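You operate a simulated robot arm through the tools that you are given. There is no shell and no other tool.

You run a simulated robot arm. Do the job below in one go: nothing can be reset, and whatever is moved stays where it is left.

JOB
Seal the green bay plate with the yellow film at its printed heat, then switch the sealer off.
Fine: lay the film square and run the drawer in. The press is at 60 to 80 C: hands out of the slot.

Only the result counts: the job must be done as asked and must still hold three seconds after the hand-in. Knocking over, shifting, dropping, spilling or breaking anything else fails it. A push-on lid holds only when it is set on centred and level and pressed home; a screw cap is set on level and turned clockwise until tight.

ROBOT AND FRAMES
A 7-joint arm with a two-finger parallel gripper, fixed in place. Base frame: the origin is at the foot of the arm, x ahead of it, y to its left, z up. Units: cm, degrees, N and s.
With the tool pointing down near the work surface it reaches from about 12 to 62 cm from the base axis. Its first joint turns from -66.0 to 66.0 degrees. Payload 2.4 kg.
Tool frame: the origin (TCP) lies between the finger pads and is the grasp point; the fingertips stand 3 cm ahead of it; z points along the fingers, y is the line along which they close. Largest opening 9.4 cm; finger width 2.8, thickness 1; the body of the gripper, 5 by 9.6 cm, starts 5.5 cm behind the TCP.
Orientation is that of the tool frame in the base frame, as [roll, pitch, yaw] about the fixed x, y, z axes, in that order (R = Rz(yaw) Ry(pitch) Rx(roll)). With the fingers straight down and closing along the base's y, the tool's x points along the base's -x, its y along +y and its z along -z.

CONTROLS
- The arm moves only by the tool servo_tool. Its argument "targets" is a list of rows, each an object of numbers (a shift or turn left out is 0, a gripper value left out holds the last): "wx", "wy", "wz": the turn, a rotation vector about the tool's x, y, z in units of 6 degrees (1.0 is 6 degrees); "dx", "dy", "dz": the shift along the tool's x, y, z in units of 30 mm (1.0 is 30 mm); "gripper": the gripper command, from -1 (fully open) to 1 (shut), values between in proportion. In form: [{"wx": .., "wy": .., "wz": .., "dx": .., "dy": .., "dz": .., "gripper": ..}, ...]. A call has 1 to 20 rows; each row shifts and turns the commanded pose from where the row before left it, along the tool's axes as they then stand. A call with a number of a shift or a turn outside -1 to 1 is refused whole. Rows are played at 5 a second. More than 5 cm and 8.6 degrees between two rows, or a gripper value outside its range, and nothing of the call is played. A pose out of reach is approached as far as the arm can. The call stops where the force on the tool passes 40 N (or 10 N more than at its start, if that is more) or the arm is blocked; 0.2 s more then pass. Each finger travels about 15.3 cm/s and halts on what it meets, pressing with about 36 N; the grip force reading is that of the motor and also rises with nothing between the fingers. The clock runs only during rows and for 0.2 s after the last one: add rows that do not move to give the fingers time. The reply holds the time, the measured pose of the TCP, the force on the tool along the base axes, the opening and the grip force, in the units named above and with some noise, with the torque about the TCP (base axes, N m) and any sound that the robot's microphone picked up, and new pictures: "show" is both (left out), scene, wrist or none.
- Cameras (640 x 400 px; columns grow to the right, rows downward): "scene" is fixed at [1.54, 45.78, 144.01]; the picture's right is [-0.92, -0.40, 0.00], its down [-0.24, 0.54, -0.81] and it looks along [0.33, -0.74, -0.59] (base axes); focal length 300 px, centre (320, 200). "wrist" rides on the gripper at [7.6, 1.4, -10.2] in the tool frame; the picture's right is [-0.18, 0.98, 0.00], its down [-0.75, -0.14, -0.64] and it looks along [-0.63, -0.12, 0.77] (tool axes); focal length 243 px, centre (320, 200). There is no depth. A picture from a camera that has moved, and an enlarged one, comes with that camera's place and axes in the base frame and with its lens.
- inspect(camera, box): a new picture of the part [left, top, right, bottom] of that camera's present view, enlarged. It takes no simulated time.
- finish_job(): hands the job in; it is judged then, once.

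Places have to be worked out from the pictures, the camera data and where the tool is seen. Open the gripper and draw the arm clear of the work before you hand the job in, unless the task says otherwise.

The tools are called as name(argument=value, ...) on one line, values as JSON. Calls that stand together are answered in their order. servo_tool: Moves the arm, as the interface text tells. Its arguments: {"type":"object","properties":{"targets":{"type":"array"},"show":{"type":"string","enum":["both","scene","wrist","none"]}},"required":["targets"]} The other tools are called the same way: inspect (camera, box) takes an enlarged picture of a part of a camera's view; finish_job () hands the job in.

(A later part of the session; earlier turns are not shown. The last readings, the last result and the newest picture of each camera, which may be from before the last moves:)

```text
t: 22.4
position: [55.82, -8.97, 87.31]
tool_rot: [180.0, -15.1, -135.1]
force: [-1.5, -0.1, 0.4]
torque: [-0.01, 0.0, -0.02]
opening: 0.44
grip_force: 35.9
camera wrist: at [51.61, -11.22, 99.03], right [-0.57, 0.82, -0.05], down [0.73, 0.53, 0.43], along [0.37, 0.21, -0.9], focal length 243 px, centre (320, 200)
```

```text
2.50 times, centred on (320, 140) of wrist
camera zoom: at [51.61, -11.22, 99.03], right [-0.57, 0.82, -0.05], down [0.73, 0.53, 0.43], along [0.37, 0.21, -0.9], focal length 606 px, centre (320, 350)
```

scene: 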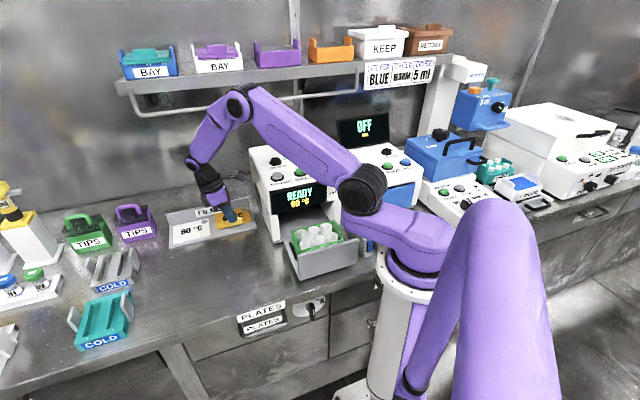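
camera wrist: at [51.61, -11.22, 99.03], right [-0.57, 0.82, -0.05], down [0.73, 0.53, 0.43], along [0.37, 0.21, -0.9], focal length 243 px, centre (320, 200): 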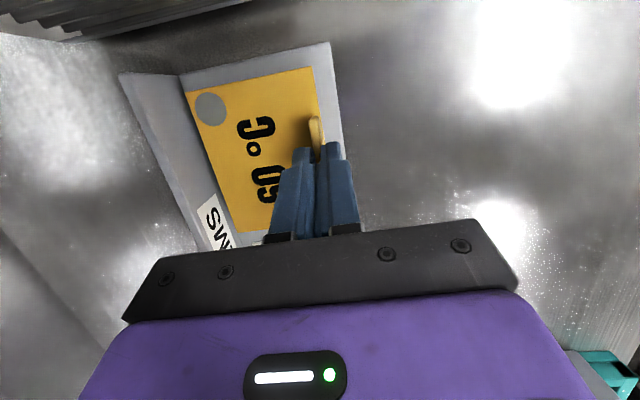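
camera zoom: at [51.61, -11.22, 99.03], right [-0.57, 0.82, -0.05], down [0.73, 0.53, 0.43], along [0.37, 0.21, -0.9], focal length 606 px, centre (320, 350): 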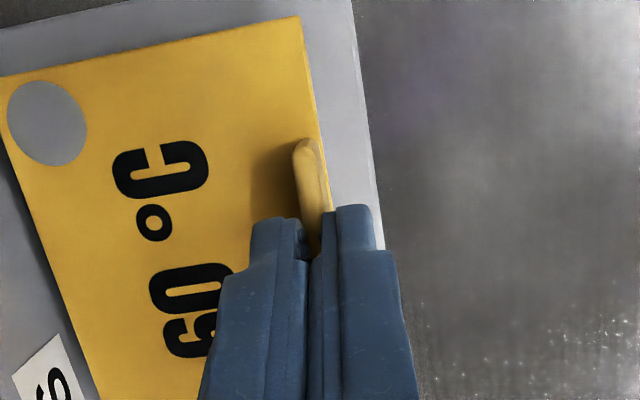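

The film is floating about 1.5 cm up but held only by the top few millimetres of the fin, which isn't safe. I'll set it straight back down on its tray, open, go deeper and re-grip.

servo_tool(targets=[{"dx": -0.045, "dz": 0.16}, {"dx": -0.045, "dz": 0.16}, {"dx": -0.03, "dz": 0.12}, {"dx": -0.015, "dz": 0.06}, {}], show="none")

inspect(camera="scene", box=[200, 180, 270, 250])

inspect(camera="wrist", box=[160, 0, 420, 220])

```text
t: 23.6
position: [55.87, -9.08, 85.62]
tool_rot: [180.0, -14.9, -135.0]
force: [-0.6, -0.1, 0.9]
torque: [0.0, 0.0, 0.01]
opening: 0.43
grip_force: 36.4
```

```text
5.71 times, centred on (235, 215) of scene
camera zoom: at [1.54, 45.78, 144.01], right [-0.92, -0.4, 0.0], down [-0.24, 0.54, -0.81], along [0.33, -0.74, -0.59], focal length 1712 px, centre (806, 114)
```

zoom: 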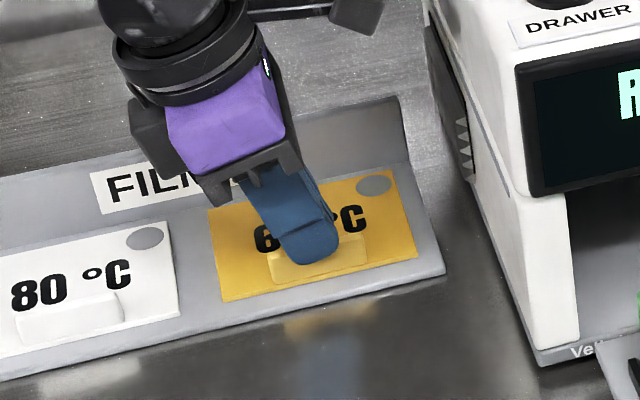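

```text
1.82 times, centred on (290, 110) of wrist
camera zoom: at [51.6, -11.28, 97.53], right [-0.57, 0.82, -0.05], down [0.73, 0.53, 0.43], along [0.37, 0.21, -0.9], focal length 441 px, centre (374, 364)
```

zoom: 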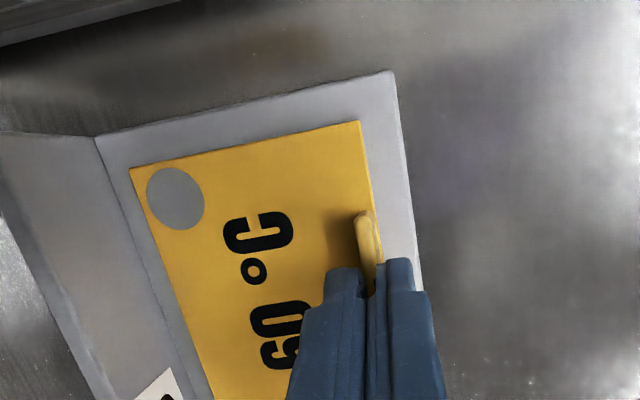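

The film is back on its tray in its original place (TCP 85.6). Opening and going down 1.4 cm.

servo_tool(targets=[{"gripper": 0.7}, {"gripper": 0.45}, {"dx": -0.04, "dz": 0.15}, {"dx": -0.04, "dz": 0.15}, {"dx": -0.035, "dz": 0.13}, {}], show="none")

inspect(camera="wrist", box=[220, 60, 420, 220])

inspect(camera="scene", box=[200, 180, 270, 250])

```text
t: 25.0
position: [55.77, -8.93, 84.29]
tool_rot: [180.0, -15.1, -135.0]
force: [-0.5, -0.7, 1.4]
torque: [-0.02, -0.01, 0.0]
opening: 2.6
grip_force: 0.1
```

```text
2.50 times, centred on (320, 140) of wrist
camera zoom: at [51.53, -11.21, 96.18], right [-0.57, 0.82, -0.05], down [0.73, 0.53, 0.43], along [0.37, 0.21, -0.9], focal length 606 px, centre (320, 350)
```

zoom: 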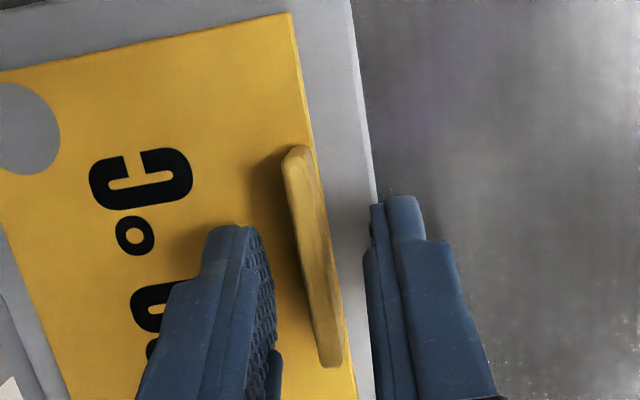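

```text
5.71 times, centred on (235, 215) of scene
camera zoom: at [1.54, 45.78, 144.01], right [-0.92, -0.4, 0.0], down [-0.24, 0.54, -0.81], along [0.33, -0.74, -0.59], focal length 1712 px, centre (806, 114)
```

zoom: 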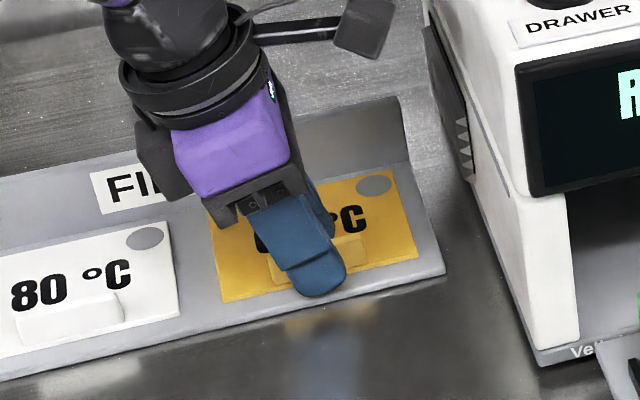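

The film lies undisturbed and the fin sits 0.3 cm off the finger midline. I'll centre it, close fully, let the grip settle for longer, then lift slowly 1.5 cm.

servo_tool(targets=[{"dy": -0.09}, {}, {"gripper": 0.75}, {"gripper": 0.85}, {"gripper": 1}, {}, {}, {}, {}], show="none")

inspect(camera="wrist", box=[220, 60, 420, 220])

inspect(camera="scene", box=[200, 180, 270, 250])

```text
t: 27.0
position: [55.88, -9.21, 84.24]
tool_rot: [-179.9, -15.0, -135.0]
force: [-0.6, -0.4, 0.3]
torque: [0.03, 0.01, -0.02]
opening: 0.45
grip_force: 35.6
```

```text
2.50 times, centred on (320, 140) of wrist
camera zoom: at [51.66, -11.33, 96.21], right [-0.57, 0.82, -0.05], down [0.73, 0.53, 0.43], along [0.37, 0.21, -0.9], focal length 606 px, centre (320, 350)
```

zoom: 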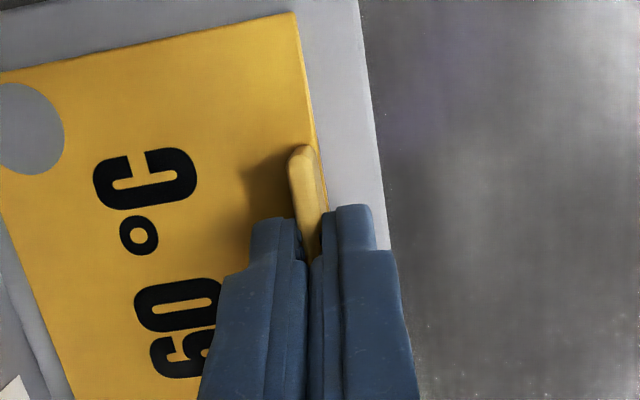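

```text
5.71 times, centred on (235, 215) of scene
camera zoom: at [1.54, 45.78, 144.01], right [-0.92, -0.4, 0.0], down [-0.24, 0.54, -0.81], along [0.33, -0.74, -0.59], focal length 1712 px, centre (806, 114)
```

zoom: 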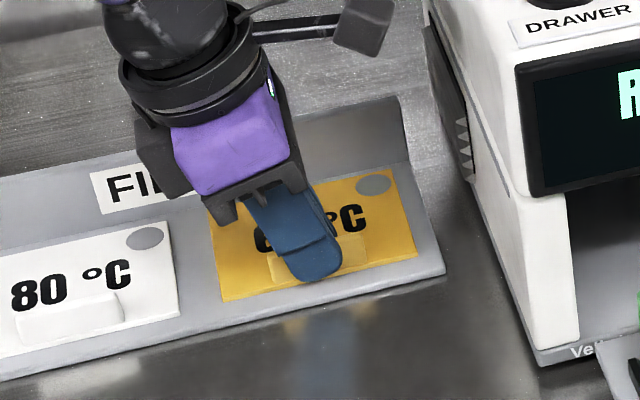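

The grip is closed deep on the fin (0.45 cm) with no side load. Lifting slowly now.

servo_tool(targets=[{"dx": 0.013, "dz": -0.048}, {"dx": 0.013, "dz": -0.048}, {"dx": 0.013, "dz": -0.048}, {"dx": 0.013, "dz": -0.048}, {"dx": 0.026, "dz": -0.097}, {"dx": 0.026, "dz": -0.097}, {"dx": 0.026, "dz": -0.097}, {}], show="none")

inspect(camera="wrist", box=[220, 60, 420, 220])

inspect(camera="scene", box=[200, 180, 270, 250])

```text
t: 28.8
position: [55.9, -9.21, 85.7]
tool_rot: [-180.0, -15.0, -135.0]
force: [-0.2, -0.4, 0.5]
torque: [-0.02, 0.0, 0.03]
opening: 0.44
grip_force: 35.8
```

```text
2.50 times, centred on (320, 140) of wrist
camera zoom: at [51.61, -11.48, 97.7], right [-0.57, 0.82, -0.05], down [0.73, 0.53, 0.42], along [0.37, 0.21, -0.9], focal length 606 px, centre (320, 350)
```

zoom: 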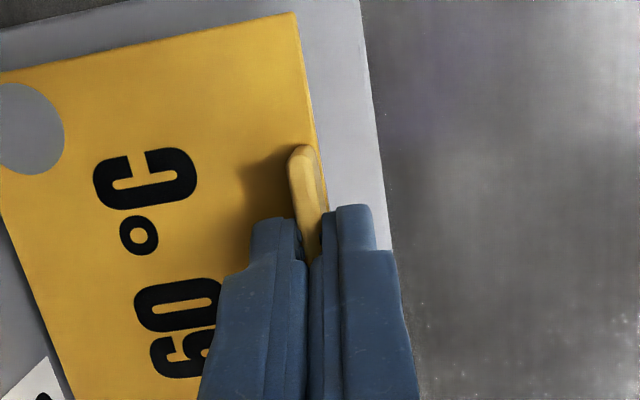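

```text
5.71 times, centred on (235, 215) of scene
camera zoom: at [1.54, 45.78, 144.01], right [-0.92, -0.4, 0.0], down [-0.24, 0.54, -0.81], along [0.33, -0.74, -0.59], focal length 1712 px, centre (806, 114)
```

zoom: 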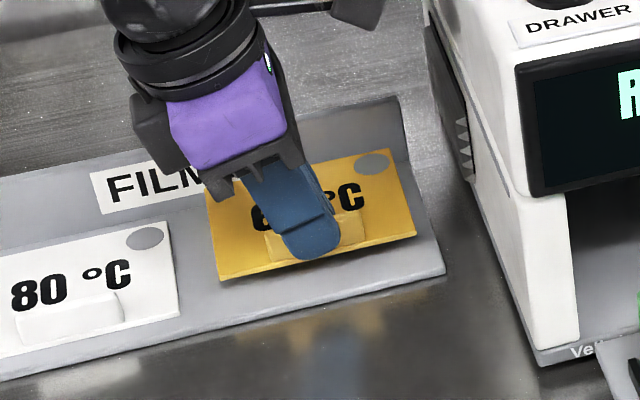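

This time the film rose exactly with the hand (its pixels in the wrist view are unchanged), so the grip is good. I'll lift it well clear and carry it to a lookout over the sealer, where the wrist camera can see the plate beside the film.

servo_tool(targets=[{"dx": 0.12, "dz": -0.45}, {"dx": 0.24, "dz": -0.9}, {"dx": 0.24, "dz": -0.9}, {"dx": 0.24, "dz": -0.9}, {"dx": 0.24, "dz": -0.9}, {"dx": 0.24, "dz": -0.9}, {"dx": 0.24, "dz": -0.9}, {"dx": 0.24, "dz": -0.9}, {"dx": 0.2, "dz": -0.75}, {}], show="both")

```text
t: 31.0
position: [55.85, -8.86, 109.21]
tool_rot: [-180.0, -15.0, -134.9]
force: [-1.0, -0.2, -0.3]
torque: [-0.02, 0.0, -0.03]
opening: 0.43
grip_force: 35.6
camera wrist: at [51.6, -11.15, 120.97], right [-0.57, 0.82, -0.05], down [0.73, 0.53, 0.42], along [0.37, 0.21, -0.9], focal length 243 px, centre (320, 200)
```

scene: 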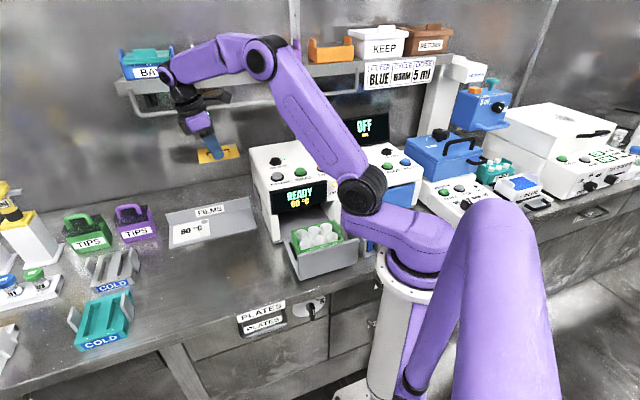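
wrist: 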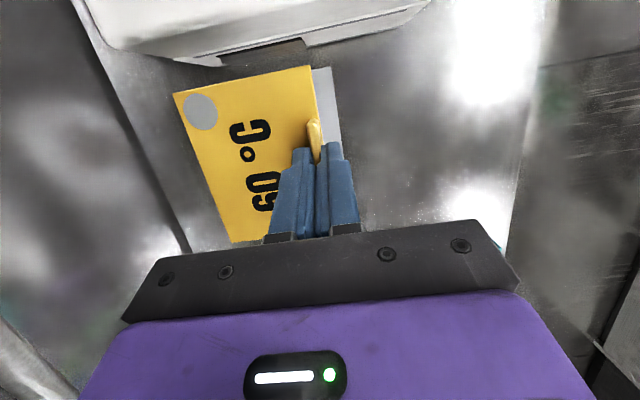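

The film is held and hanging level. Now the traverse over the sealer at constant height.

servo_tool(targets=[{"dx": 0.35, "dy": 0.1, "dz": 0.094}, {"dx": 0.702, "dy": 0.21, "dz": 0.188}, {"dx": 0.702, "dy": 0.21, "dz": 0.188}, {"dx": 0.702, "dy": 0.21, "dz": 0.188}, {"dx": 0.702, "dy": 0.21, "dz": 0.188}, {"dx": 0.702, "dy": 0.21, "dz": 0.188}, {"dx": 0.702, "dy": 0.21, "dz": 0.188}, {"dx": 0.702, "dy": 0.21, "dz": 0.188}, {"dx": 0.702, "dy": 0.21, "dz": 0.188}, {"dx": 0.702, "dy": 0.21, "dz": 0.188}, {"dx": 0.702, "dy": 0.21, "dz": 0.188}, {"dx": 0.702, "dy": 0.21, "dz": 0.188}, {"dx": 0.35, "dy": 0.1, "dz": 0.094}, {}], show="both")

inspect(camera="wrist", box=[330, 60, 510, 240])

inspect(camera="scene", box=[270, 190, 380, 290])

```text
t: 34.0
position: [31.87, -22.41, 108.86]
tool_rot: [-179.9, -15.1, -135.0]
force: [0.2, 0.3, -1.3]
torque: [0.0, -0.03, 0.02]
opening: 0.43
grip_force: 36.2
camera wrist: at [27.68, -24.67, 120.77], right [-0.57, 0.82, -0.05], down [0.73, 0.53, 0.43], along [0.37, 0.21, -0.9], focal length 243 px, centre (320, 200)
```

scene: 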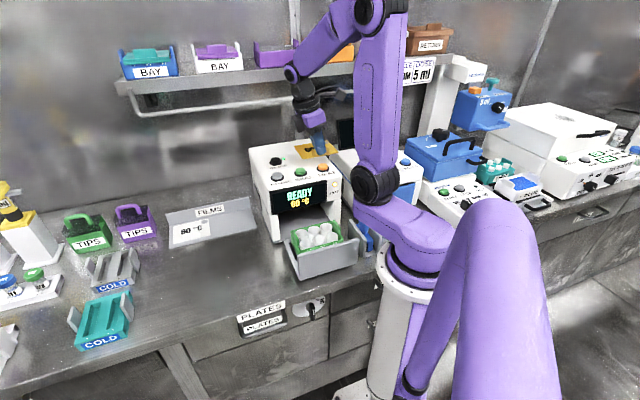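
wrist: 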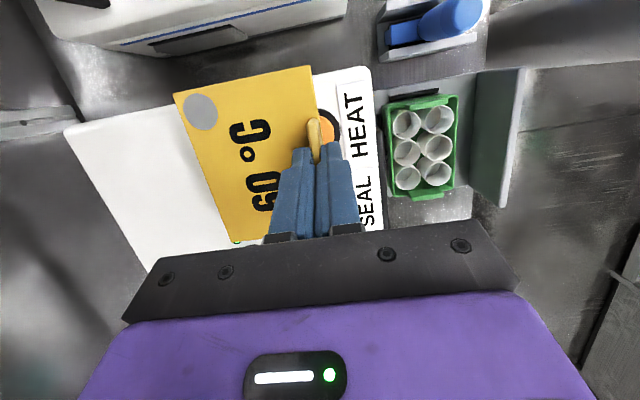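

```text
2.22 times, centred on (420, 150) of wrist
camera zoom: at [27.68, -24.67, 120.77], right [-0.57, 0.82, -0.05], down [0.73, 0.53, 0.43], along [0.37, 0.21, -0.9], focal length 539 px, centre (98, 311)
```

zoom: 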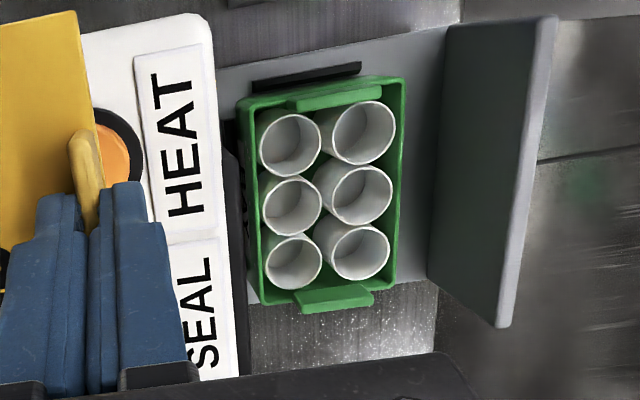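

```text
4.00 times, centred on (325, 240) of scene
camera zoom: at [1.54, 45.78, 144.01], right [-0.92, -0.4, 0.0], down [-0.24, 0.54, -0.81], along [0.33, -0.74, -0.59], focal length 1199 px, centre (300, 40)
```

zoom: 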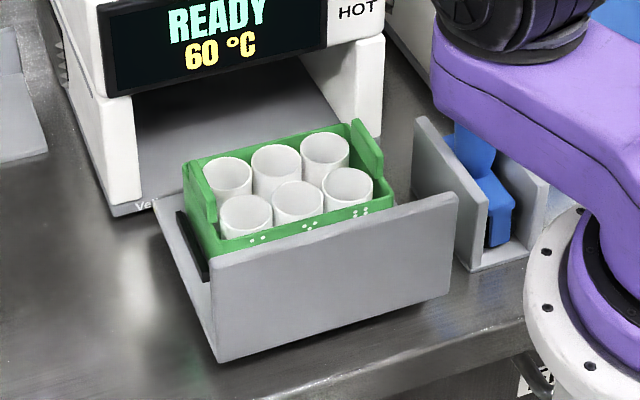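

The plate is clearly visible: six cups about z≈87, green end tabs at both row ends, and a tall drawer front at z≈91. The film has to fit between the tabs, so I'll zoom in to measure the plate precisely.

inspect(camera="wrist", box=[375, 80, 475, 210])

inspect(camera="scene", box=[285, 210, 355, 265])

inspect(camera="wrist", box=[160, 50, 380, 250])

```text
3.08 times, centred on (425, 145) of wrist
camera zoom: at [27.68, -24.67, 120.77], right [-0.57, 0.82, -0.05], down [0.73, 0.53, 0.43], along [0.37, 0.21, -0.9], focal length 746 px, centre (-3, 369)
```

zoom: 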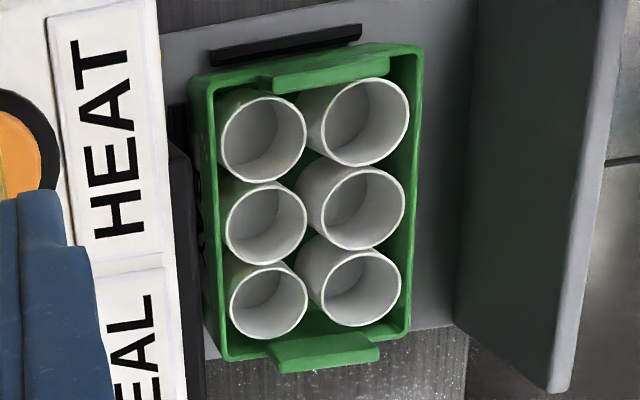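

```text
7.27 times, centred on (320, 238) of scene
camera zoom: at [1.54, 45.78, 144.01], right [-0.92, -0.4, 0.0], down [-0.24, 0.54, -0.81], along [0.33, -0.74, -0.59], focal length 2179 px, centre (320, -73)
```

zoom: 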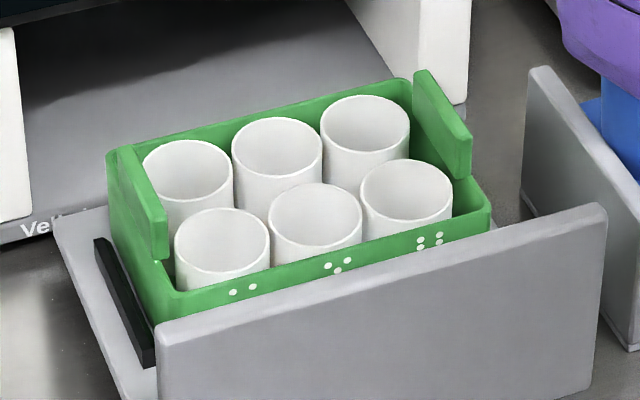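

```text
2.00 times, centred on (270, 150) of wrist
camera zoom: at [27.68, -24.67, 120.77], right [-0.57, 0.82, -0.05], down [0.73, 0.53, 0.43], along [0.37, 0.21, -0.9], focal length 485 px, centre (420, 300)
```

zoom: 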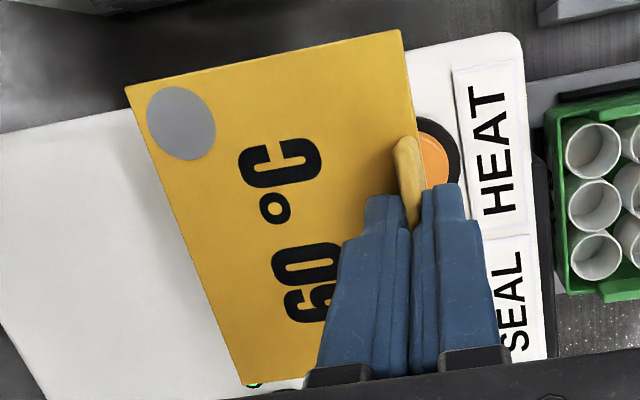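

The film measures 10.9×8.5 cm and sits level in the grip, and the plate centre comes out at about (26.96,-9.85) at 45°. That puts the TCP target at about (24.6,-6.7). I'll move out in front of the sealer at this height, then part way down.

servo_tool(targets=[{"dx": -0.2, "dy": 0.5, "dz": -0.053}, {"dx": -0.288, "dy": 0.82, "dz": -0.0773}, {"dx": -0.288, "dy": 0.82, "dz": -0.0773}, {"dx": -0.288, "dy": 0.82, "dz": -0.0773}, {"dx": -0.288, "dy": 0.82, "dz": -0.0773}, {"dx": -0.288, "dy": 0.82, "dz": -0.0773}, {"dx": -0.289, "dy": 0.813, "dz": -0.0775}, {"dx": -0.1, "dz": 0.373}, {"dx": -0.191, "dz": 0.714}, {"dx": -0.191, "dz": 0.714}, {}], show="both")

inspect(camera="scene", box=[260, 150, 380, 290])

inspect(camera="wrist", box=[140, 0, 420, 240])

```text
t: 36.4
position: [25.54, -6.94, 104.57]
tool_rot: [-180.0, -14.9, -135.1]
force: [0.2, 0.6, -0.8]
torque: [-0.06, -0.04, -0.01]
opening: 0.46
grip_force: 35.9
out of reach, approached as far as the arm can: row 9
camera wrist: at [21.37, -9.15, 116.39], right [-0.57, 0.82, -0.05], down [0.73, 0.53, 0.43], along [0.37, 0.21, -0.9], focal length 243 px, centre (320, 200)
```

scene: 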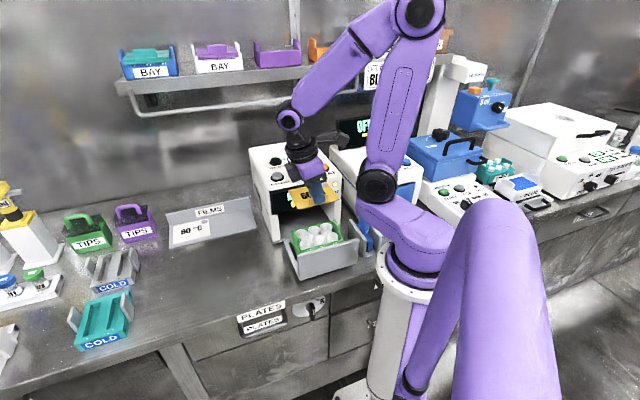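
wrist: 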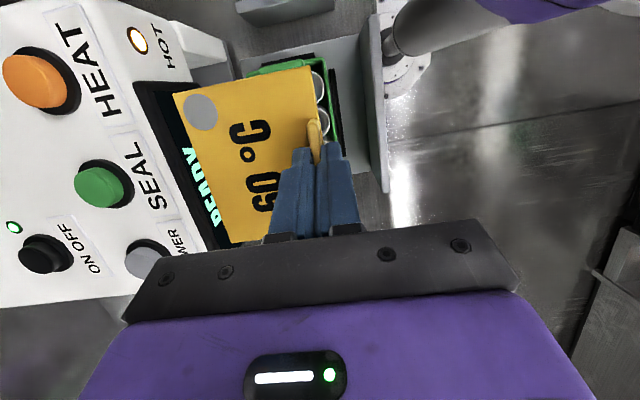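

```text
2.86 times, centred on (320, 220) of scene
camera zoom: at [1.54, 45.78, 144.01], right [-0.92, -0.4, 0.0], down [-0.24, 0.54, -0.81], along [0.33, -0.74, -0.59], focal length 856 px, centre (320, 143)
```

zoom: 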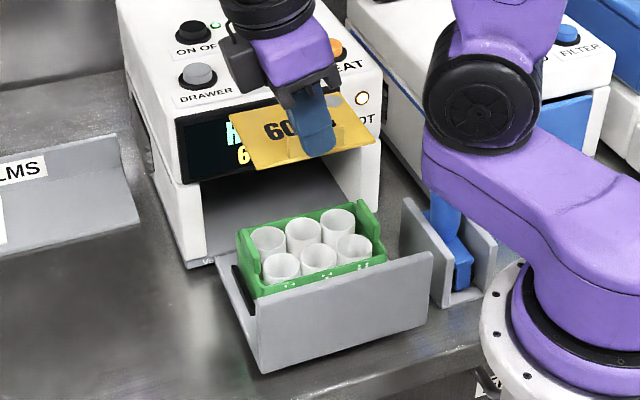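

```text
1.67 times, centred on (280, 120) of wrist
camera zoom: at [21.37, -9.15, 116.39], right [-0.57, 0.82, -0.05], down [0.73, 0.53, 0.43], along [0.37, 0.21, -0.9], focal length 404 px, centre (387, 333)
```

zoom: 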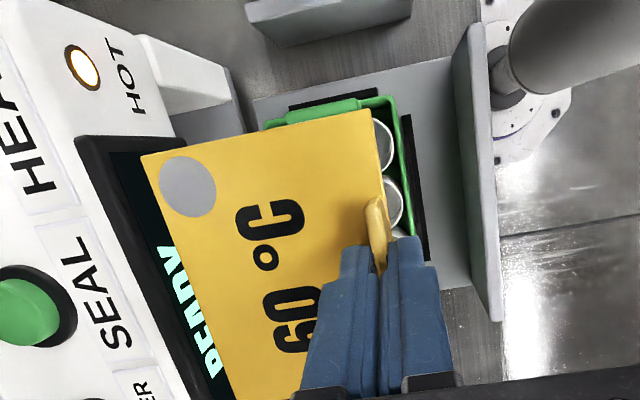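

The reply says row 9 was partly out of reach, and the hand stands at (25.5,-6.9,104.6) with the film still held level above the plate. I'll hold for a moment to see where the pose settles.

servo_tool(targets=[{}, {}], show="none")

```text
t: 37.0
position: [25.67, -6.89, 104.56]
tool_rot: [-180.0, -15.1, -135.0]
force: [-0.9, 0.2, 0.1]
torque: [-0.02, 0.0, 0.0]
opening: 0.41
grip_force: 35.5
```

It holds steady at z 104.56. I'll try going down in small 1 cm vertical steps to see whether this direction is really limited.

servo_tool(targets=[{"dx": -0.0863, "dz": 0.322}, {"dx": -0.0863, "dz": 0.322}, {"dx": -0.0863, "dz": 0.322}, {}], show="none")

```text
t: 38.0
position: [25.53, -6.89, 101.46]
tool_rot: [-180.0, -14.9, -135.0]
force: [0.1, -0.2, 0.5]
torque: [0.03, -0.03, 0.01]
opening: 0.41
grip_force: 35.7
```

It moves down normally, so the limit was only passing. I'll correct the sideways offset and lower to about z 96, leaving the film roughly 4–5 cm above the cups.

servo_tool(targets=[{"dx": 0.161, "dy": 0.262, "dz": 0.043}, {"dx": -0.155, "dz": 0.58}, {"dx": -0.155, "dz": 0.58}, {"dx": -0.155, "dz": 0.58}, {}], show="both")

inspect(camera="scene", box=[275, 190, 365, 280])

inspect(camera="wrist", box=[140, 0, 420, 240])

```text
t: 39.2
position: [24.81, -6.58, 96.27]
tool_rot: [-180.0, -15.0, -135.0]
force: [-0.3, -0.2, 0.2]
torque: [0.02, 0.01, -0.02]
opening: 0.45
grip_force: 36.2
camera wrist: at [20.47, -8.83, 108.09], right [-0.57, 0.82, -0.05], down [0.73, 0.53, 0.43], along [0.37, 0.21, -0.9], focal length 243 px, centre (320, 200)
```

scene: 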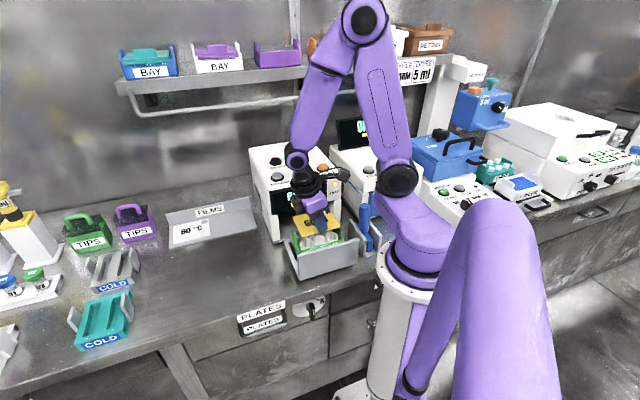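
wrist: 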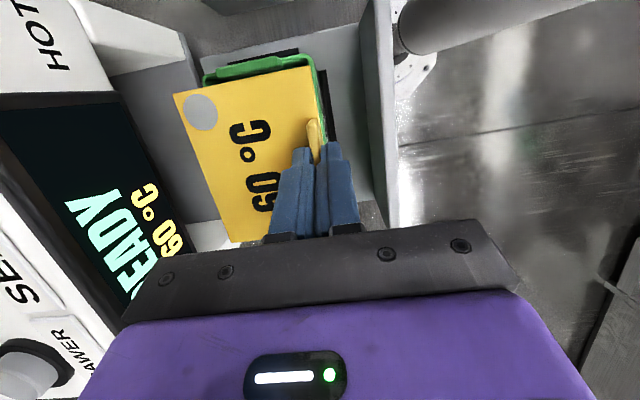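

```text
4.44 times, centred on (320, 235) of scene
camera zoom: at [1.54, 45.78, 144.01], right [-0.92, -0.4, 0.0], down [-0.24, 0.54, -0.81], along [0.33, -0.74, -0.59], focal length 1332 px, centre (320, 44)
```

zoom: 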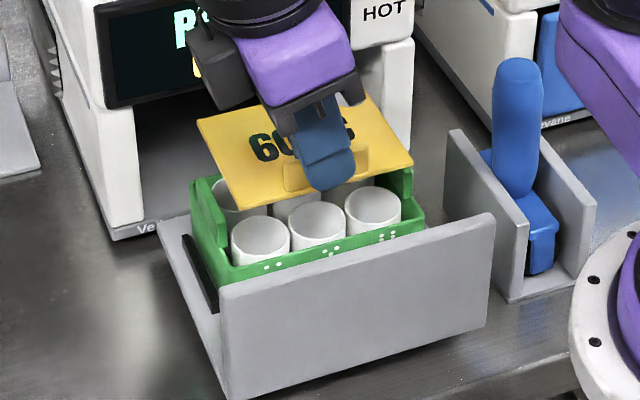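

```text
1.67 times, centred on (280, 120) of wrist
camera zoom: at [20.47, -8.83, 108.09], right [-0.57, 0.82, -0.05], down [0.73, 0.53, 0.43], along [0.37, 0.21, -0.9], focal length 404 px, centre (387, 333)
```

zoom: 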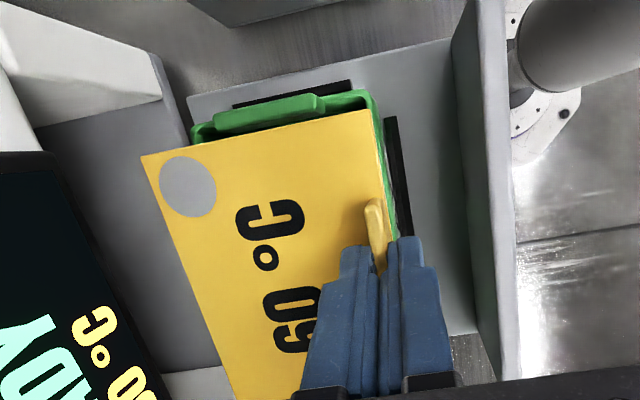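

The film is about 4–5 cm above the cups and lined up with the plate. I'll zoom on the right tab and the visible plate edges to measure the film-to-plate offset.

inspect(camera="wrist", box=[190, 40, 350, 150])

inspect(camera="scene", box=[290, 205, 350, 255])

```text
3.64 times, centred on (270, 95) of wrist
camera zoom: at [20.47, -8.83, 108.09], right [-0.57, 0.82, -0.05], down [0.73, 0.53, 0.43], along [0.37, 0.21, -0.9], focal length 882 px, centre (502, 582)
```

zoom: 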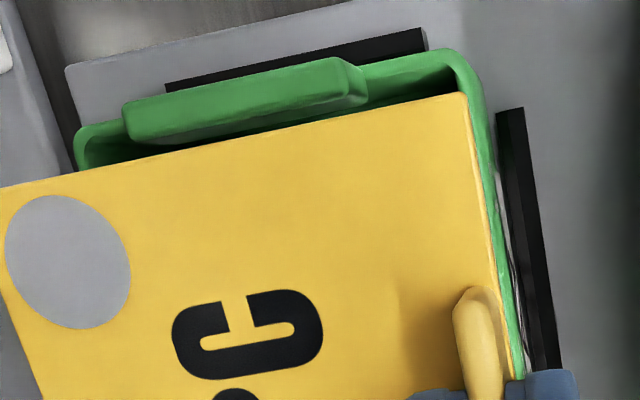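

```text
8.00 times, centred on (320, 230) of scene
camera zoom: at [1.54, 45.78, 144.01], right [-0.92, -0.4, 0.0], down [-0.24, 0.54, -0.81], along [0.33, -0.74, -0.59], focal length 2397 px, centre (320, -40)
```

zoom: 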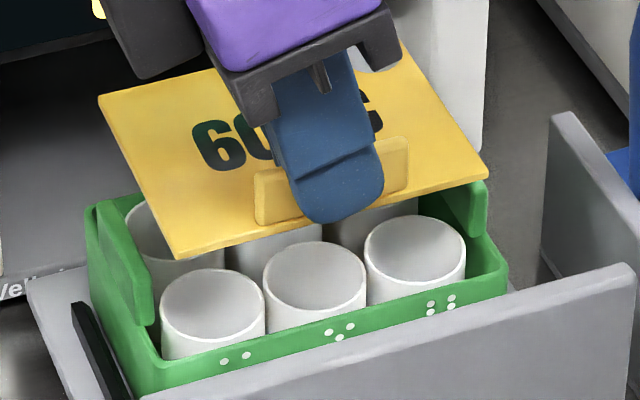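

Using the wrist view and the known footprint (about 12.8×8.5), the film is centred in depth but about 0.25 cm too far left of the plate. Before correcting I'll look closer at the tab to check the fit along the row.

inspect(camera="wrist", box=[198, 48, 298, 98])

inspect(camera="scene", box=[288, 222, 318, 256])

inspect(camera="scene", box=[328, 212, 348, 242])

```text
6.40 times, centred on (248, 73) of wrist
camera zoom: at [20.47, -8.83, 108.09], right [-0.57, 0.82, -0.05], down [0.73, 0.53, 0.43], along [0.37, 0.21, -0.9], focal length 1553 px, centre (781, 1013)
```

zoom: 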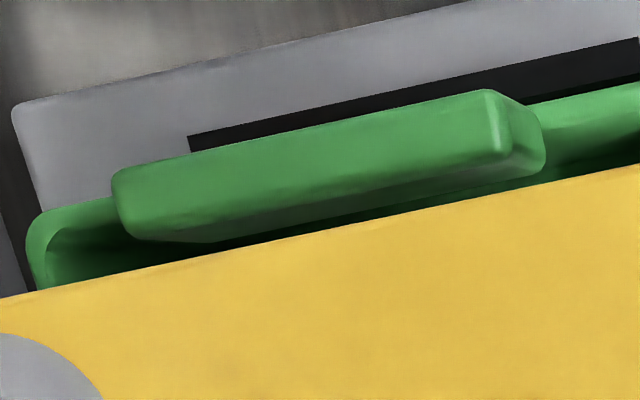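

```text
11.76 times, centred on (303, 239) of scene
camera zoom: at [1.54, 45.78, 144.01], right [-0.92, -0.4, 0.0], down [-0.24, 0.54, -0.81], along [0.33, -0.74, -0.59], focal length 3525 px, centre (520, -259)
```

zoom: 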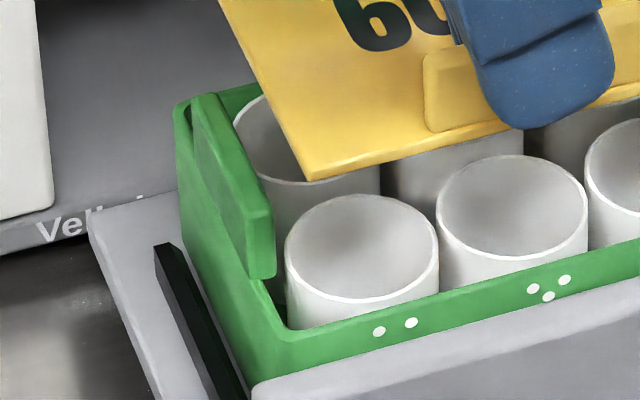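

```text
13.33 times, centred on (338, 227) of scene
camera zoom: at [1.54, 45.78, 144.01], right [-0.92, -0.4, 0.0], down [-0.24, 0.54, -0.81], along [0.33, -0.74, -0.59], focal length 3995 px, centre (80, -160)
```

zoom: 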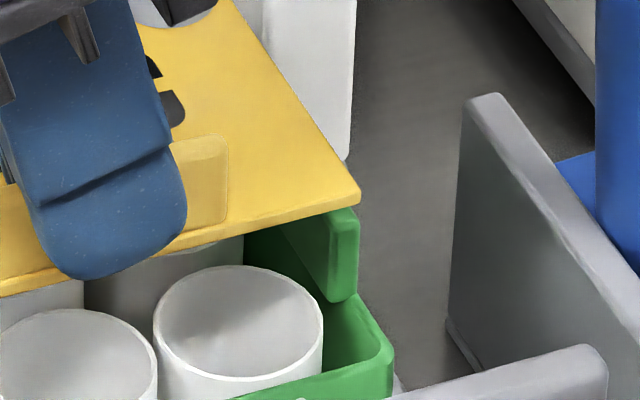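

Both cameras agree: tab-to-tab gap about 11.6 cm against a film of about 10.7, and the film needs roughly 0.2 cm toward the sealer's right. I'll apply that and lower to just above the tab tops.

servo_tool(targets=[{"dx": 0.071, "dz": 0.019}, {"dx": -0.072, "dz": 0.268}, {"dx": -0.072, "dz": 0.268}, {"dx": -0.072, "dz": 0.268}, {}], show="none")

inspect(camera="scene", box=[290, 205, 350, 255])

inspect(camera="wrist", box=[160, 20, 360, 150])

```text
t: 40.4
position: [24.59, -6.66, 93.63]
tool_rot: [-179.9, -15.0, -135.1]
force: [-0.6, -0.3, -1.0]
torque: [0.03, 0.01, -0.01]
opening: 0.42
grip_force: 35.9
```

```text
8.00 times, centred on (320, 230) of scene
camera zoom: at [1.54, 45.78, 144.01], right [-0.92, -0.4, 0.0], down [-0.24, 0.54, -0.81], along [0.33, -0.74, -0.59], focal length 2397 px, centre (320, -40)
```

zoom: 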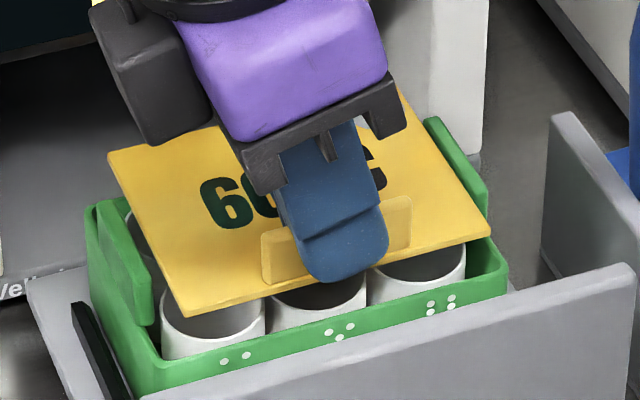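

```text
3.08 times, centred on (260, 85) of wrist
camera zoom: at [20.32, -8.94, 105.52], right [-0.57, 0.82, -0.05], down [0.73, 0.53, 0.43], along [0.37, 0.21, -0.9], focal length 746 px, centre (505, 554)
```

zoom: 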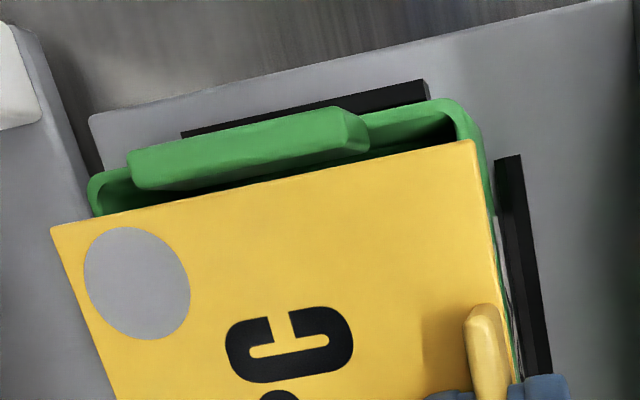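

The film is at tab-top height, square and centred between the tabs in both views. I'll lower it in fine steps and watch for contact with the cups.

servo_tool(targets=[{"dx": -0.0259, "dz": 0.0966}, {"dx": -0.0259, "dz": 0.0966}, {"dx": -0.0259, "dz": 0.0966}, {"dx": -0.0259, "dz": 0.0966}, {"dx": -0.0129, "dz": 0.0483}, {}], show="none")

inspect(camera="scene", box=[290, 205, 350, 255])

inspect(camera="wrist", box=[160, 20, 360, 150])

```text
t: 41.8
position: [24.46, -6.71, 92.27]
tool_rot: [-180.0, -15.1, -134.9]
force: [-0.1, 0.3, -0.4]
torque: [0.04, -0.01, 0.0]
opening: 0.46
grip_force: 36.3
```

```text
8.00 times, centred on (320, 230) of scene
camera zoom: at [1.54, 45.78, 144.01], right [-0.92, -0.4, 0.0], down [-0.24, 0.54, -0.81], along [0.33, -0.74, -0.59], focal length 2397 px, centre (320, -40)
```

zoom: 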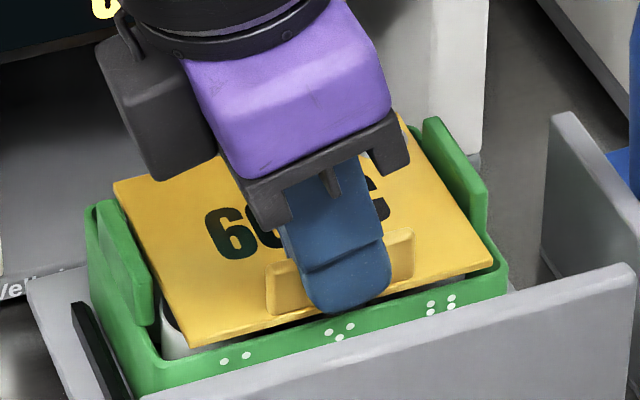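

```text
3.08 times, centred on (260, 85) of wrist
camera zoom: at [20.19, -8.95, 104.18], right [-0.57, 0.82, -0.05], down [0.73, 0.53, 0.43], along [0.37, 0.21, -0.9], focal length 746 px, centre (505, 554)
```

zoom: 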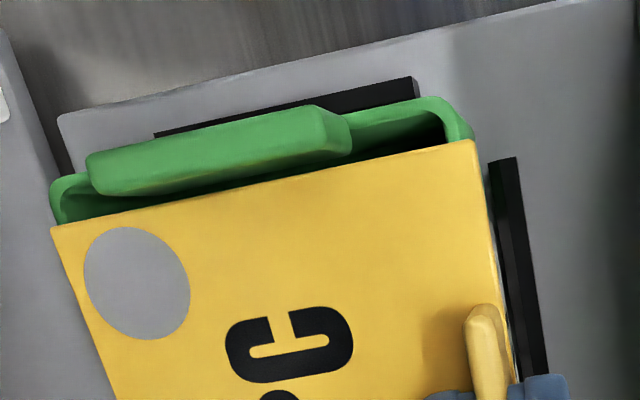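

The film is between the tabs now and nearly down, about 0.15–0.2 cm too far right. I'll trim that, ease it back by 0.1 cm, and lower in 1.5 mm steps.

servo_tool(targets=[{"dx": -0.048, "dy": -0.03, "dz": -0.013}, {"dx": -0.0129, "dz": 0.0483}, {"dx": -0.0129, "dz": 0.0483}, {}], show="none")

inspect(camera="scene", box=[290, 205, 350, 255])

inspect(camera="wrist", box=[160, 20, 360, 150])

```text
t: 42.8
position: [24.55, -6.82, 92.04]
tool_rot: [180.0, -15.0, -135.0]
force: [-0.5, -0.3, -0.1]
torque: [-0.01, 0.03, -0.01]
opening: 0.45
grip_force: 35.7
```

```text
8.00 times, centred on (320, 230) of scene
camera zoom: at [1.54, 45.78, 144.01], right [-0.92, -0.4, 0.0], down [-0.24, 0.54, -0.81], along [0.33, -0.74, -0.59], focal length 2397 px, centre (320, -40)
```

zoom: 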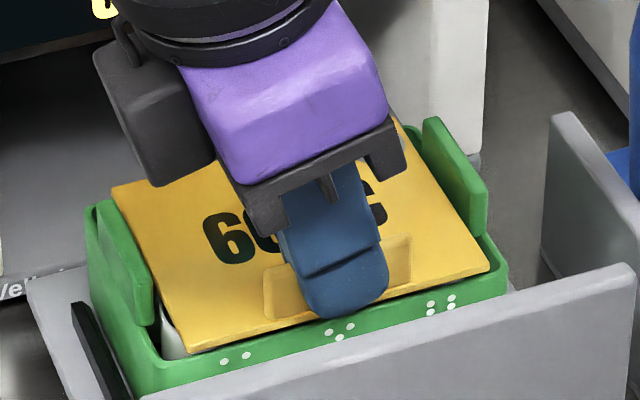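

```text
3.08 times, centred on (260, 85) of wrist
camera zoom: at [20.3, -9.01, 103.87], right [-0.57, 0.82, -0.05], down [0.73, 0.53, 0.43], along [0.37, 0.21, -0.9], focal length 746 px, centre (505, 554)
```

zoom: 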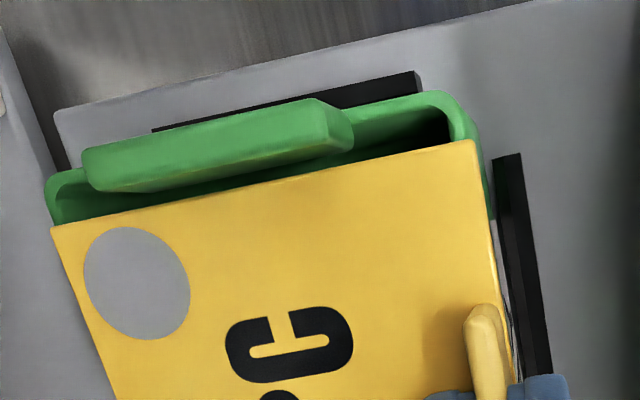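

No contact yet; the film edges line up with the plate rim in the scene view. I'll continue lowering in 1.5 mm steps.

servo_tool(targets=[{"dx": -0.0129, "dz": 0.0483}, {"dx": -0.0129, "dz": 0.0483}, {}], show="none")

inspect(camera="scene", box=[290, 205, 350, 255])

inspect(camera="wrist", box=[160, 20, 360, 150])

```text
t: 43.6
position: [24.51, -6.73, 91.71]
tool_rot: [-180.0, -14.9, -135.0]
force: [-0.2, -0.9, 0.2]
torque: [0.02, -0.01, 0.0]
opening: 0.42
grip_force: 36.0
```

```text
8.00 times, centred on (320, 230) of scene
camera zoom: at [1.54, 45.78, 144.01], right [-0.92, -0.4, 0.0], down [-0.24, 0.54, -0.81], along [0.33, -0.74, -0.59], focal length 2397 px, centre (320, -40)
```

zoom: 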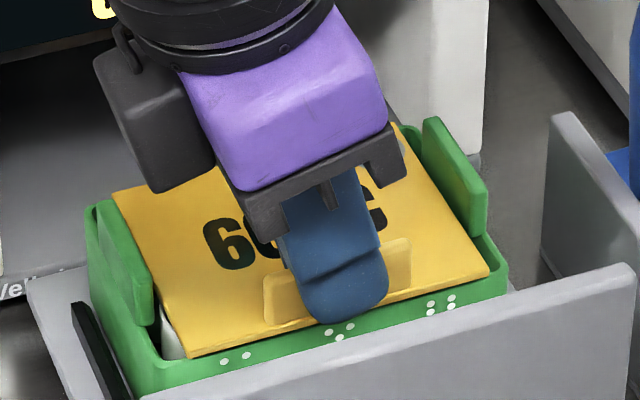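

```text
3.08 times, centred on (260, 85) of wrist
camera zoom: at [20.32, -9.04, 103.59], right [-0.57, 0.82, -0.05], down [0.73, 0.53, 0.43], along [0.37, 0.21, -0.9], focal length 746 px, centre (505, 554)
```

zoom: 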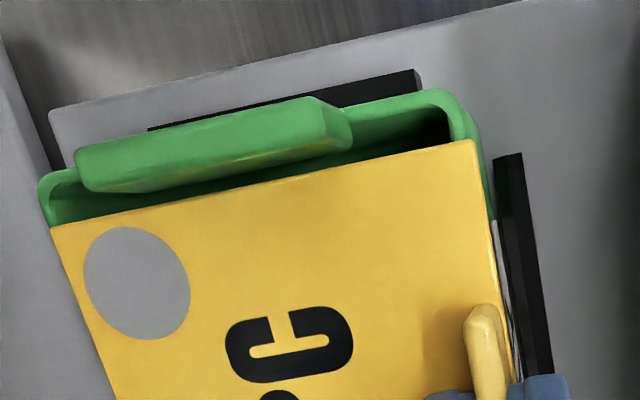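

Still no contact force, and edges are aligned front and back. Another 3 mm down.

servo_tool(targets=[{"dx": -0.0129, "dz": 0.0483}, {}, {"dx": -0.0129, "dz": 0.0483}, {}], show="none")

inspect(camera="scene", box=[290, 205, 350, 255])

inspect(camera="wrist", box=[160, 20, 360, 150])

```text
t: 44.6
position: [24.68, -6.79, 91.48]
tool_rot: [-179.9, -15.0, -134.9]
force: [-0.2, 1.2, 19.0]
torque: [-0.08, -0.03, -0.01]
opening: 0.46
grip_force: 35.7
```

```text
8.00 times, centred on (320, 230) of scene
camera zoom: at [1.53, 45.79, 144.01], right [-0.92, -0.4, 0.0], down [-0.23, 0.54, -0.81], along [0.33, -0.74, -0.59], focal length 2397 px, centre (320, -40)
```

zoom: 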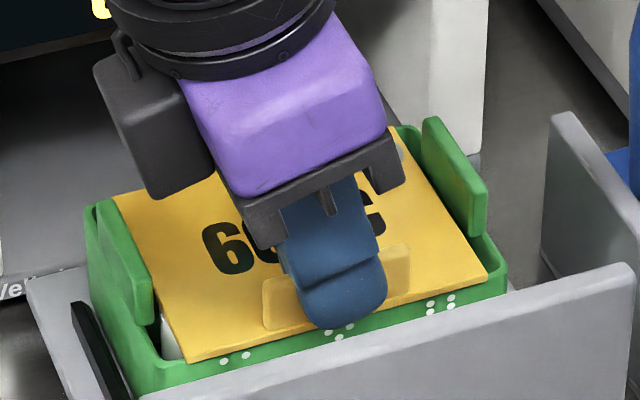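

```text
3.08 times, centred on (260, 85) of wrist
camera zoom: at [20.35, -9.04, 103.32], right [-0.57, 0.82, -0.05], down [0.73, 0.53, 0.43], along [0.37, 0.21, -0.9], focal length 746 px, centre (505, 554)
```

zoom: 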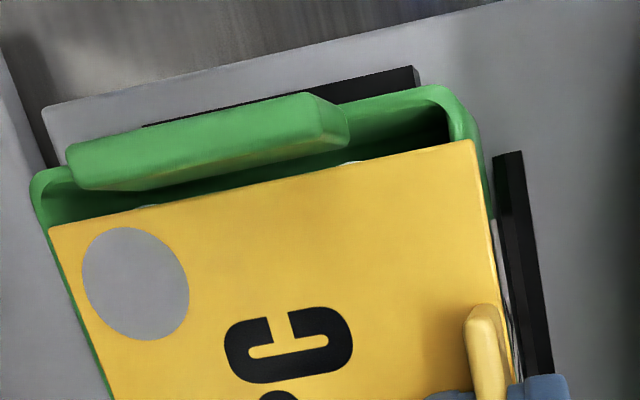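

The force reading of 19 N shows the film has landed on the cups. Before letting go I'll check its centring at both ends.

inspect(camera="scene", box=[288, 222, 318, 256])

inspect(camera="scene", box=[324, 216, 350, 246])

inspect(camera="wrist", box=[160, 35, 320, 125])

```text
11.76 times, centred on (303, 239) of scene
camera zoom: at [1.53, 45.79, 144.01], right [-0.92, -0.4, 0.0], down [-0.23, 0.54, -0.81], along [0.33, -0.74, -0.59], focal length 3525 px, centre (520, -259)
```

zoom: 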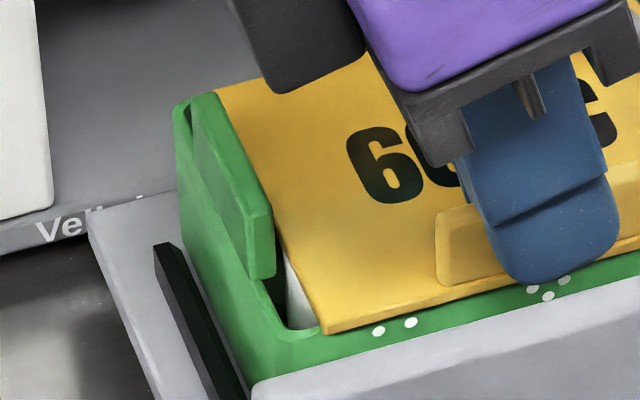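

```text
13.33 times, centred on (337, 231) of scene
camera zoom: at [1.53, 45.79, 144.01], right [-0.92, -0.4, 0.0], down [-0.23, 0.54, -0.81], along [0.33, -0.74, -0.59], focal length 3995 px, centre (93, -213)
```

zoom: 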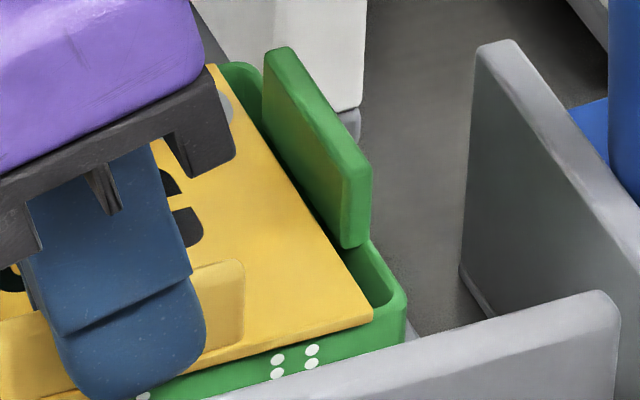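

```text
4.00 times, centred on (240, 80) of wrist
camera zoom: at [20.35, -9.04, 103.32], right [-0.57, 0.82, -0.05], down [0.73, 0.53, 0.43], along [0.37, 0.21, -0.9], focal length 970 px, centre (640, 680)
```

zoom: 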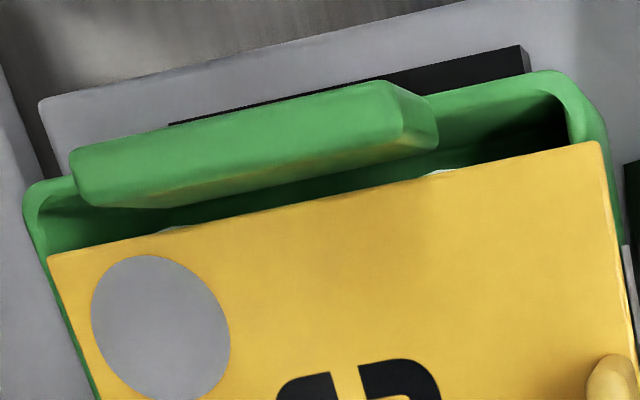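

Gaps to the tabs are about equal (0.46 and 0.39 cm) and the film is square; it sits perhaps 0.15 cm forward. I'll raise 0.3 cm, move it 0.15 cm back, and lower again to light contact.

servo_tool(targets=[{"dx": 0.0259, "dz": -0.0966}, {"dy": -0.05}, {}, {"dx": -0.0129, "dz": 0.0483}, {"dx": -0.0078, "dz": 0.029}, {}], show="none")

inspect(camera="scene", box=[324, 216, 350, 246])

inspect(camera="wrist", box=[160, 35, 320, 125])

inspect(camera="scene", box=[288, 222, 318, 256])

```text
t: 46.0
position: [24.79, -6.92, 91.48]
tool_rot: [-180.0, -14.9, -135.0]
force: [0.3, 0.5, 0.2]
torque: [0.03, 0.0, 0.02]
opening: 0.45
grip_force: 35.9
```

```text
13.33 times, centred on (337, 231) of scene
camera zoom: at [1.54, 45.78, 144.01], right [-0.92, -0.4, 0.0], down [-0.24, 0.54, -0.81], along [0.33, -0.74, -0.59], focal length 3995 px, centre (93, -213)
```

zoom: 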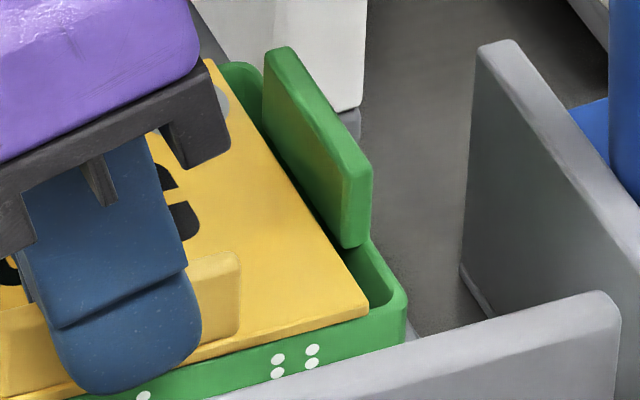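

```text
4.00 times, centred on (240, 80) of wrist
camera zoom: at [20.48, -9.12, 103.41], right [-0.57, 0.82, -0.05], down [0.73, 0.53, 0.43], along [0.37, 0.21, -0.9], focal length 970 px, centre (640, 680)
```

zoom: 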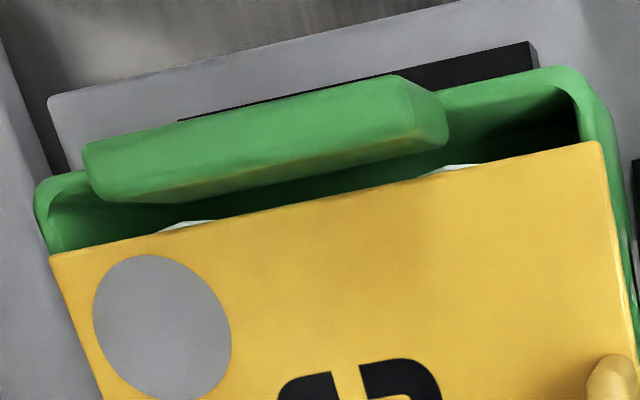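

```text
11.76 times, centred on (303, 239) of scene
camera zoom: at [1.54, 45.78, 144.01], right [-0.92, -0.4, 0.0], down [-0.24, 0.54, -0.81], along [0.33, -0.74, -0.59], focal length 3525 px, centre (520, -259)
```

zoom: 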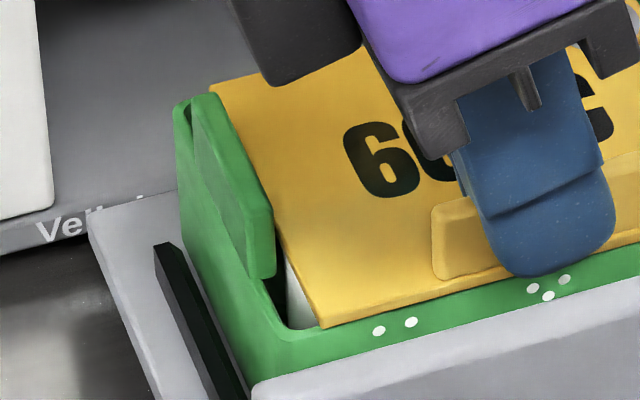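

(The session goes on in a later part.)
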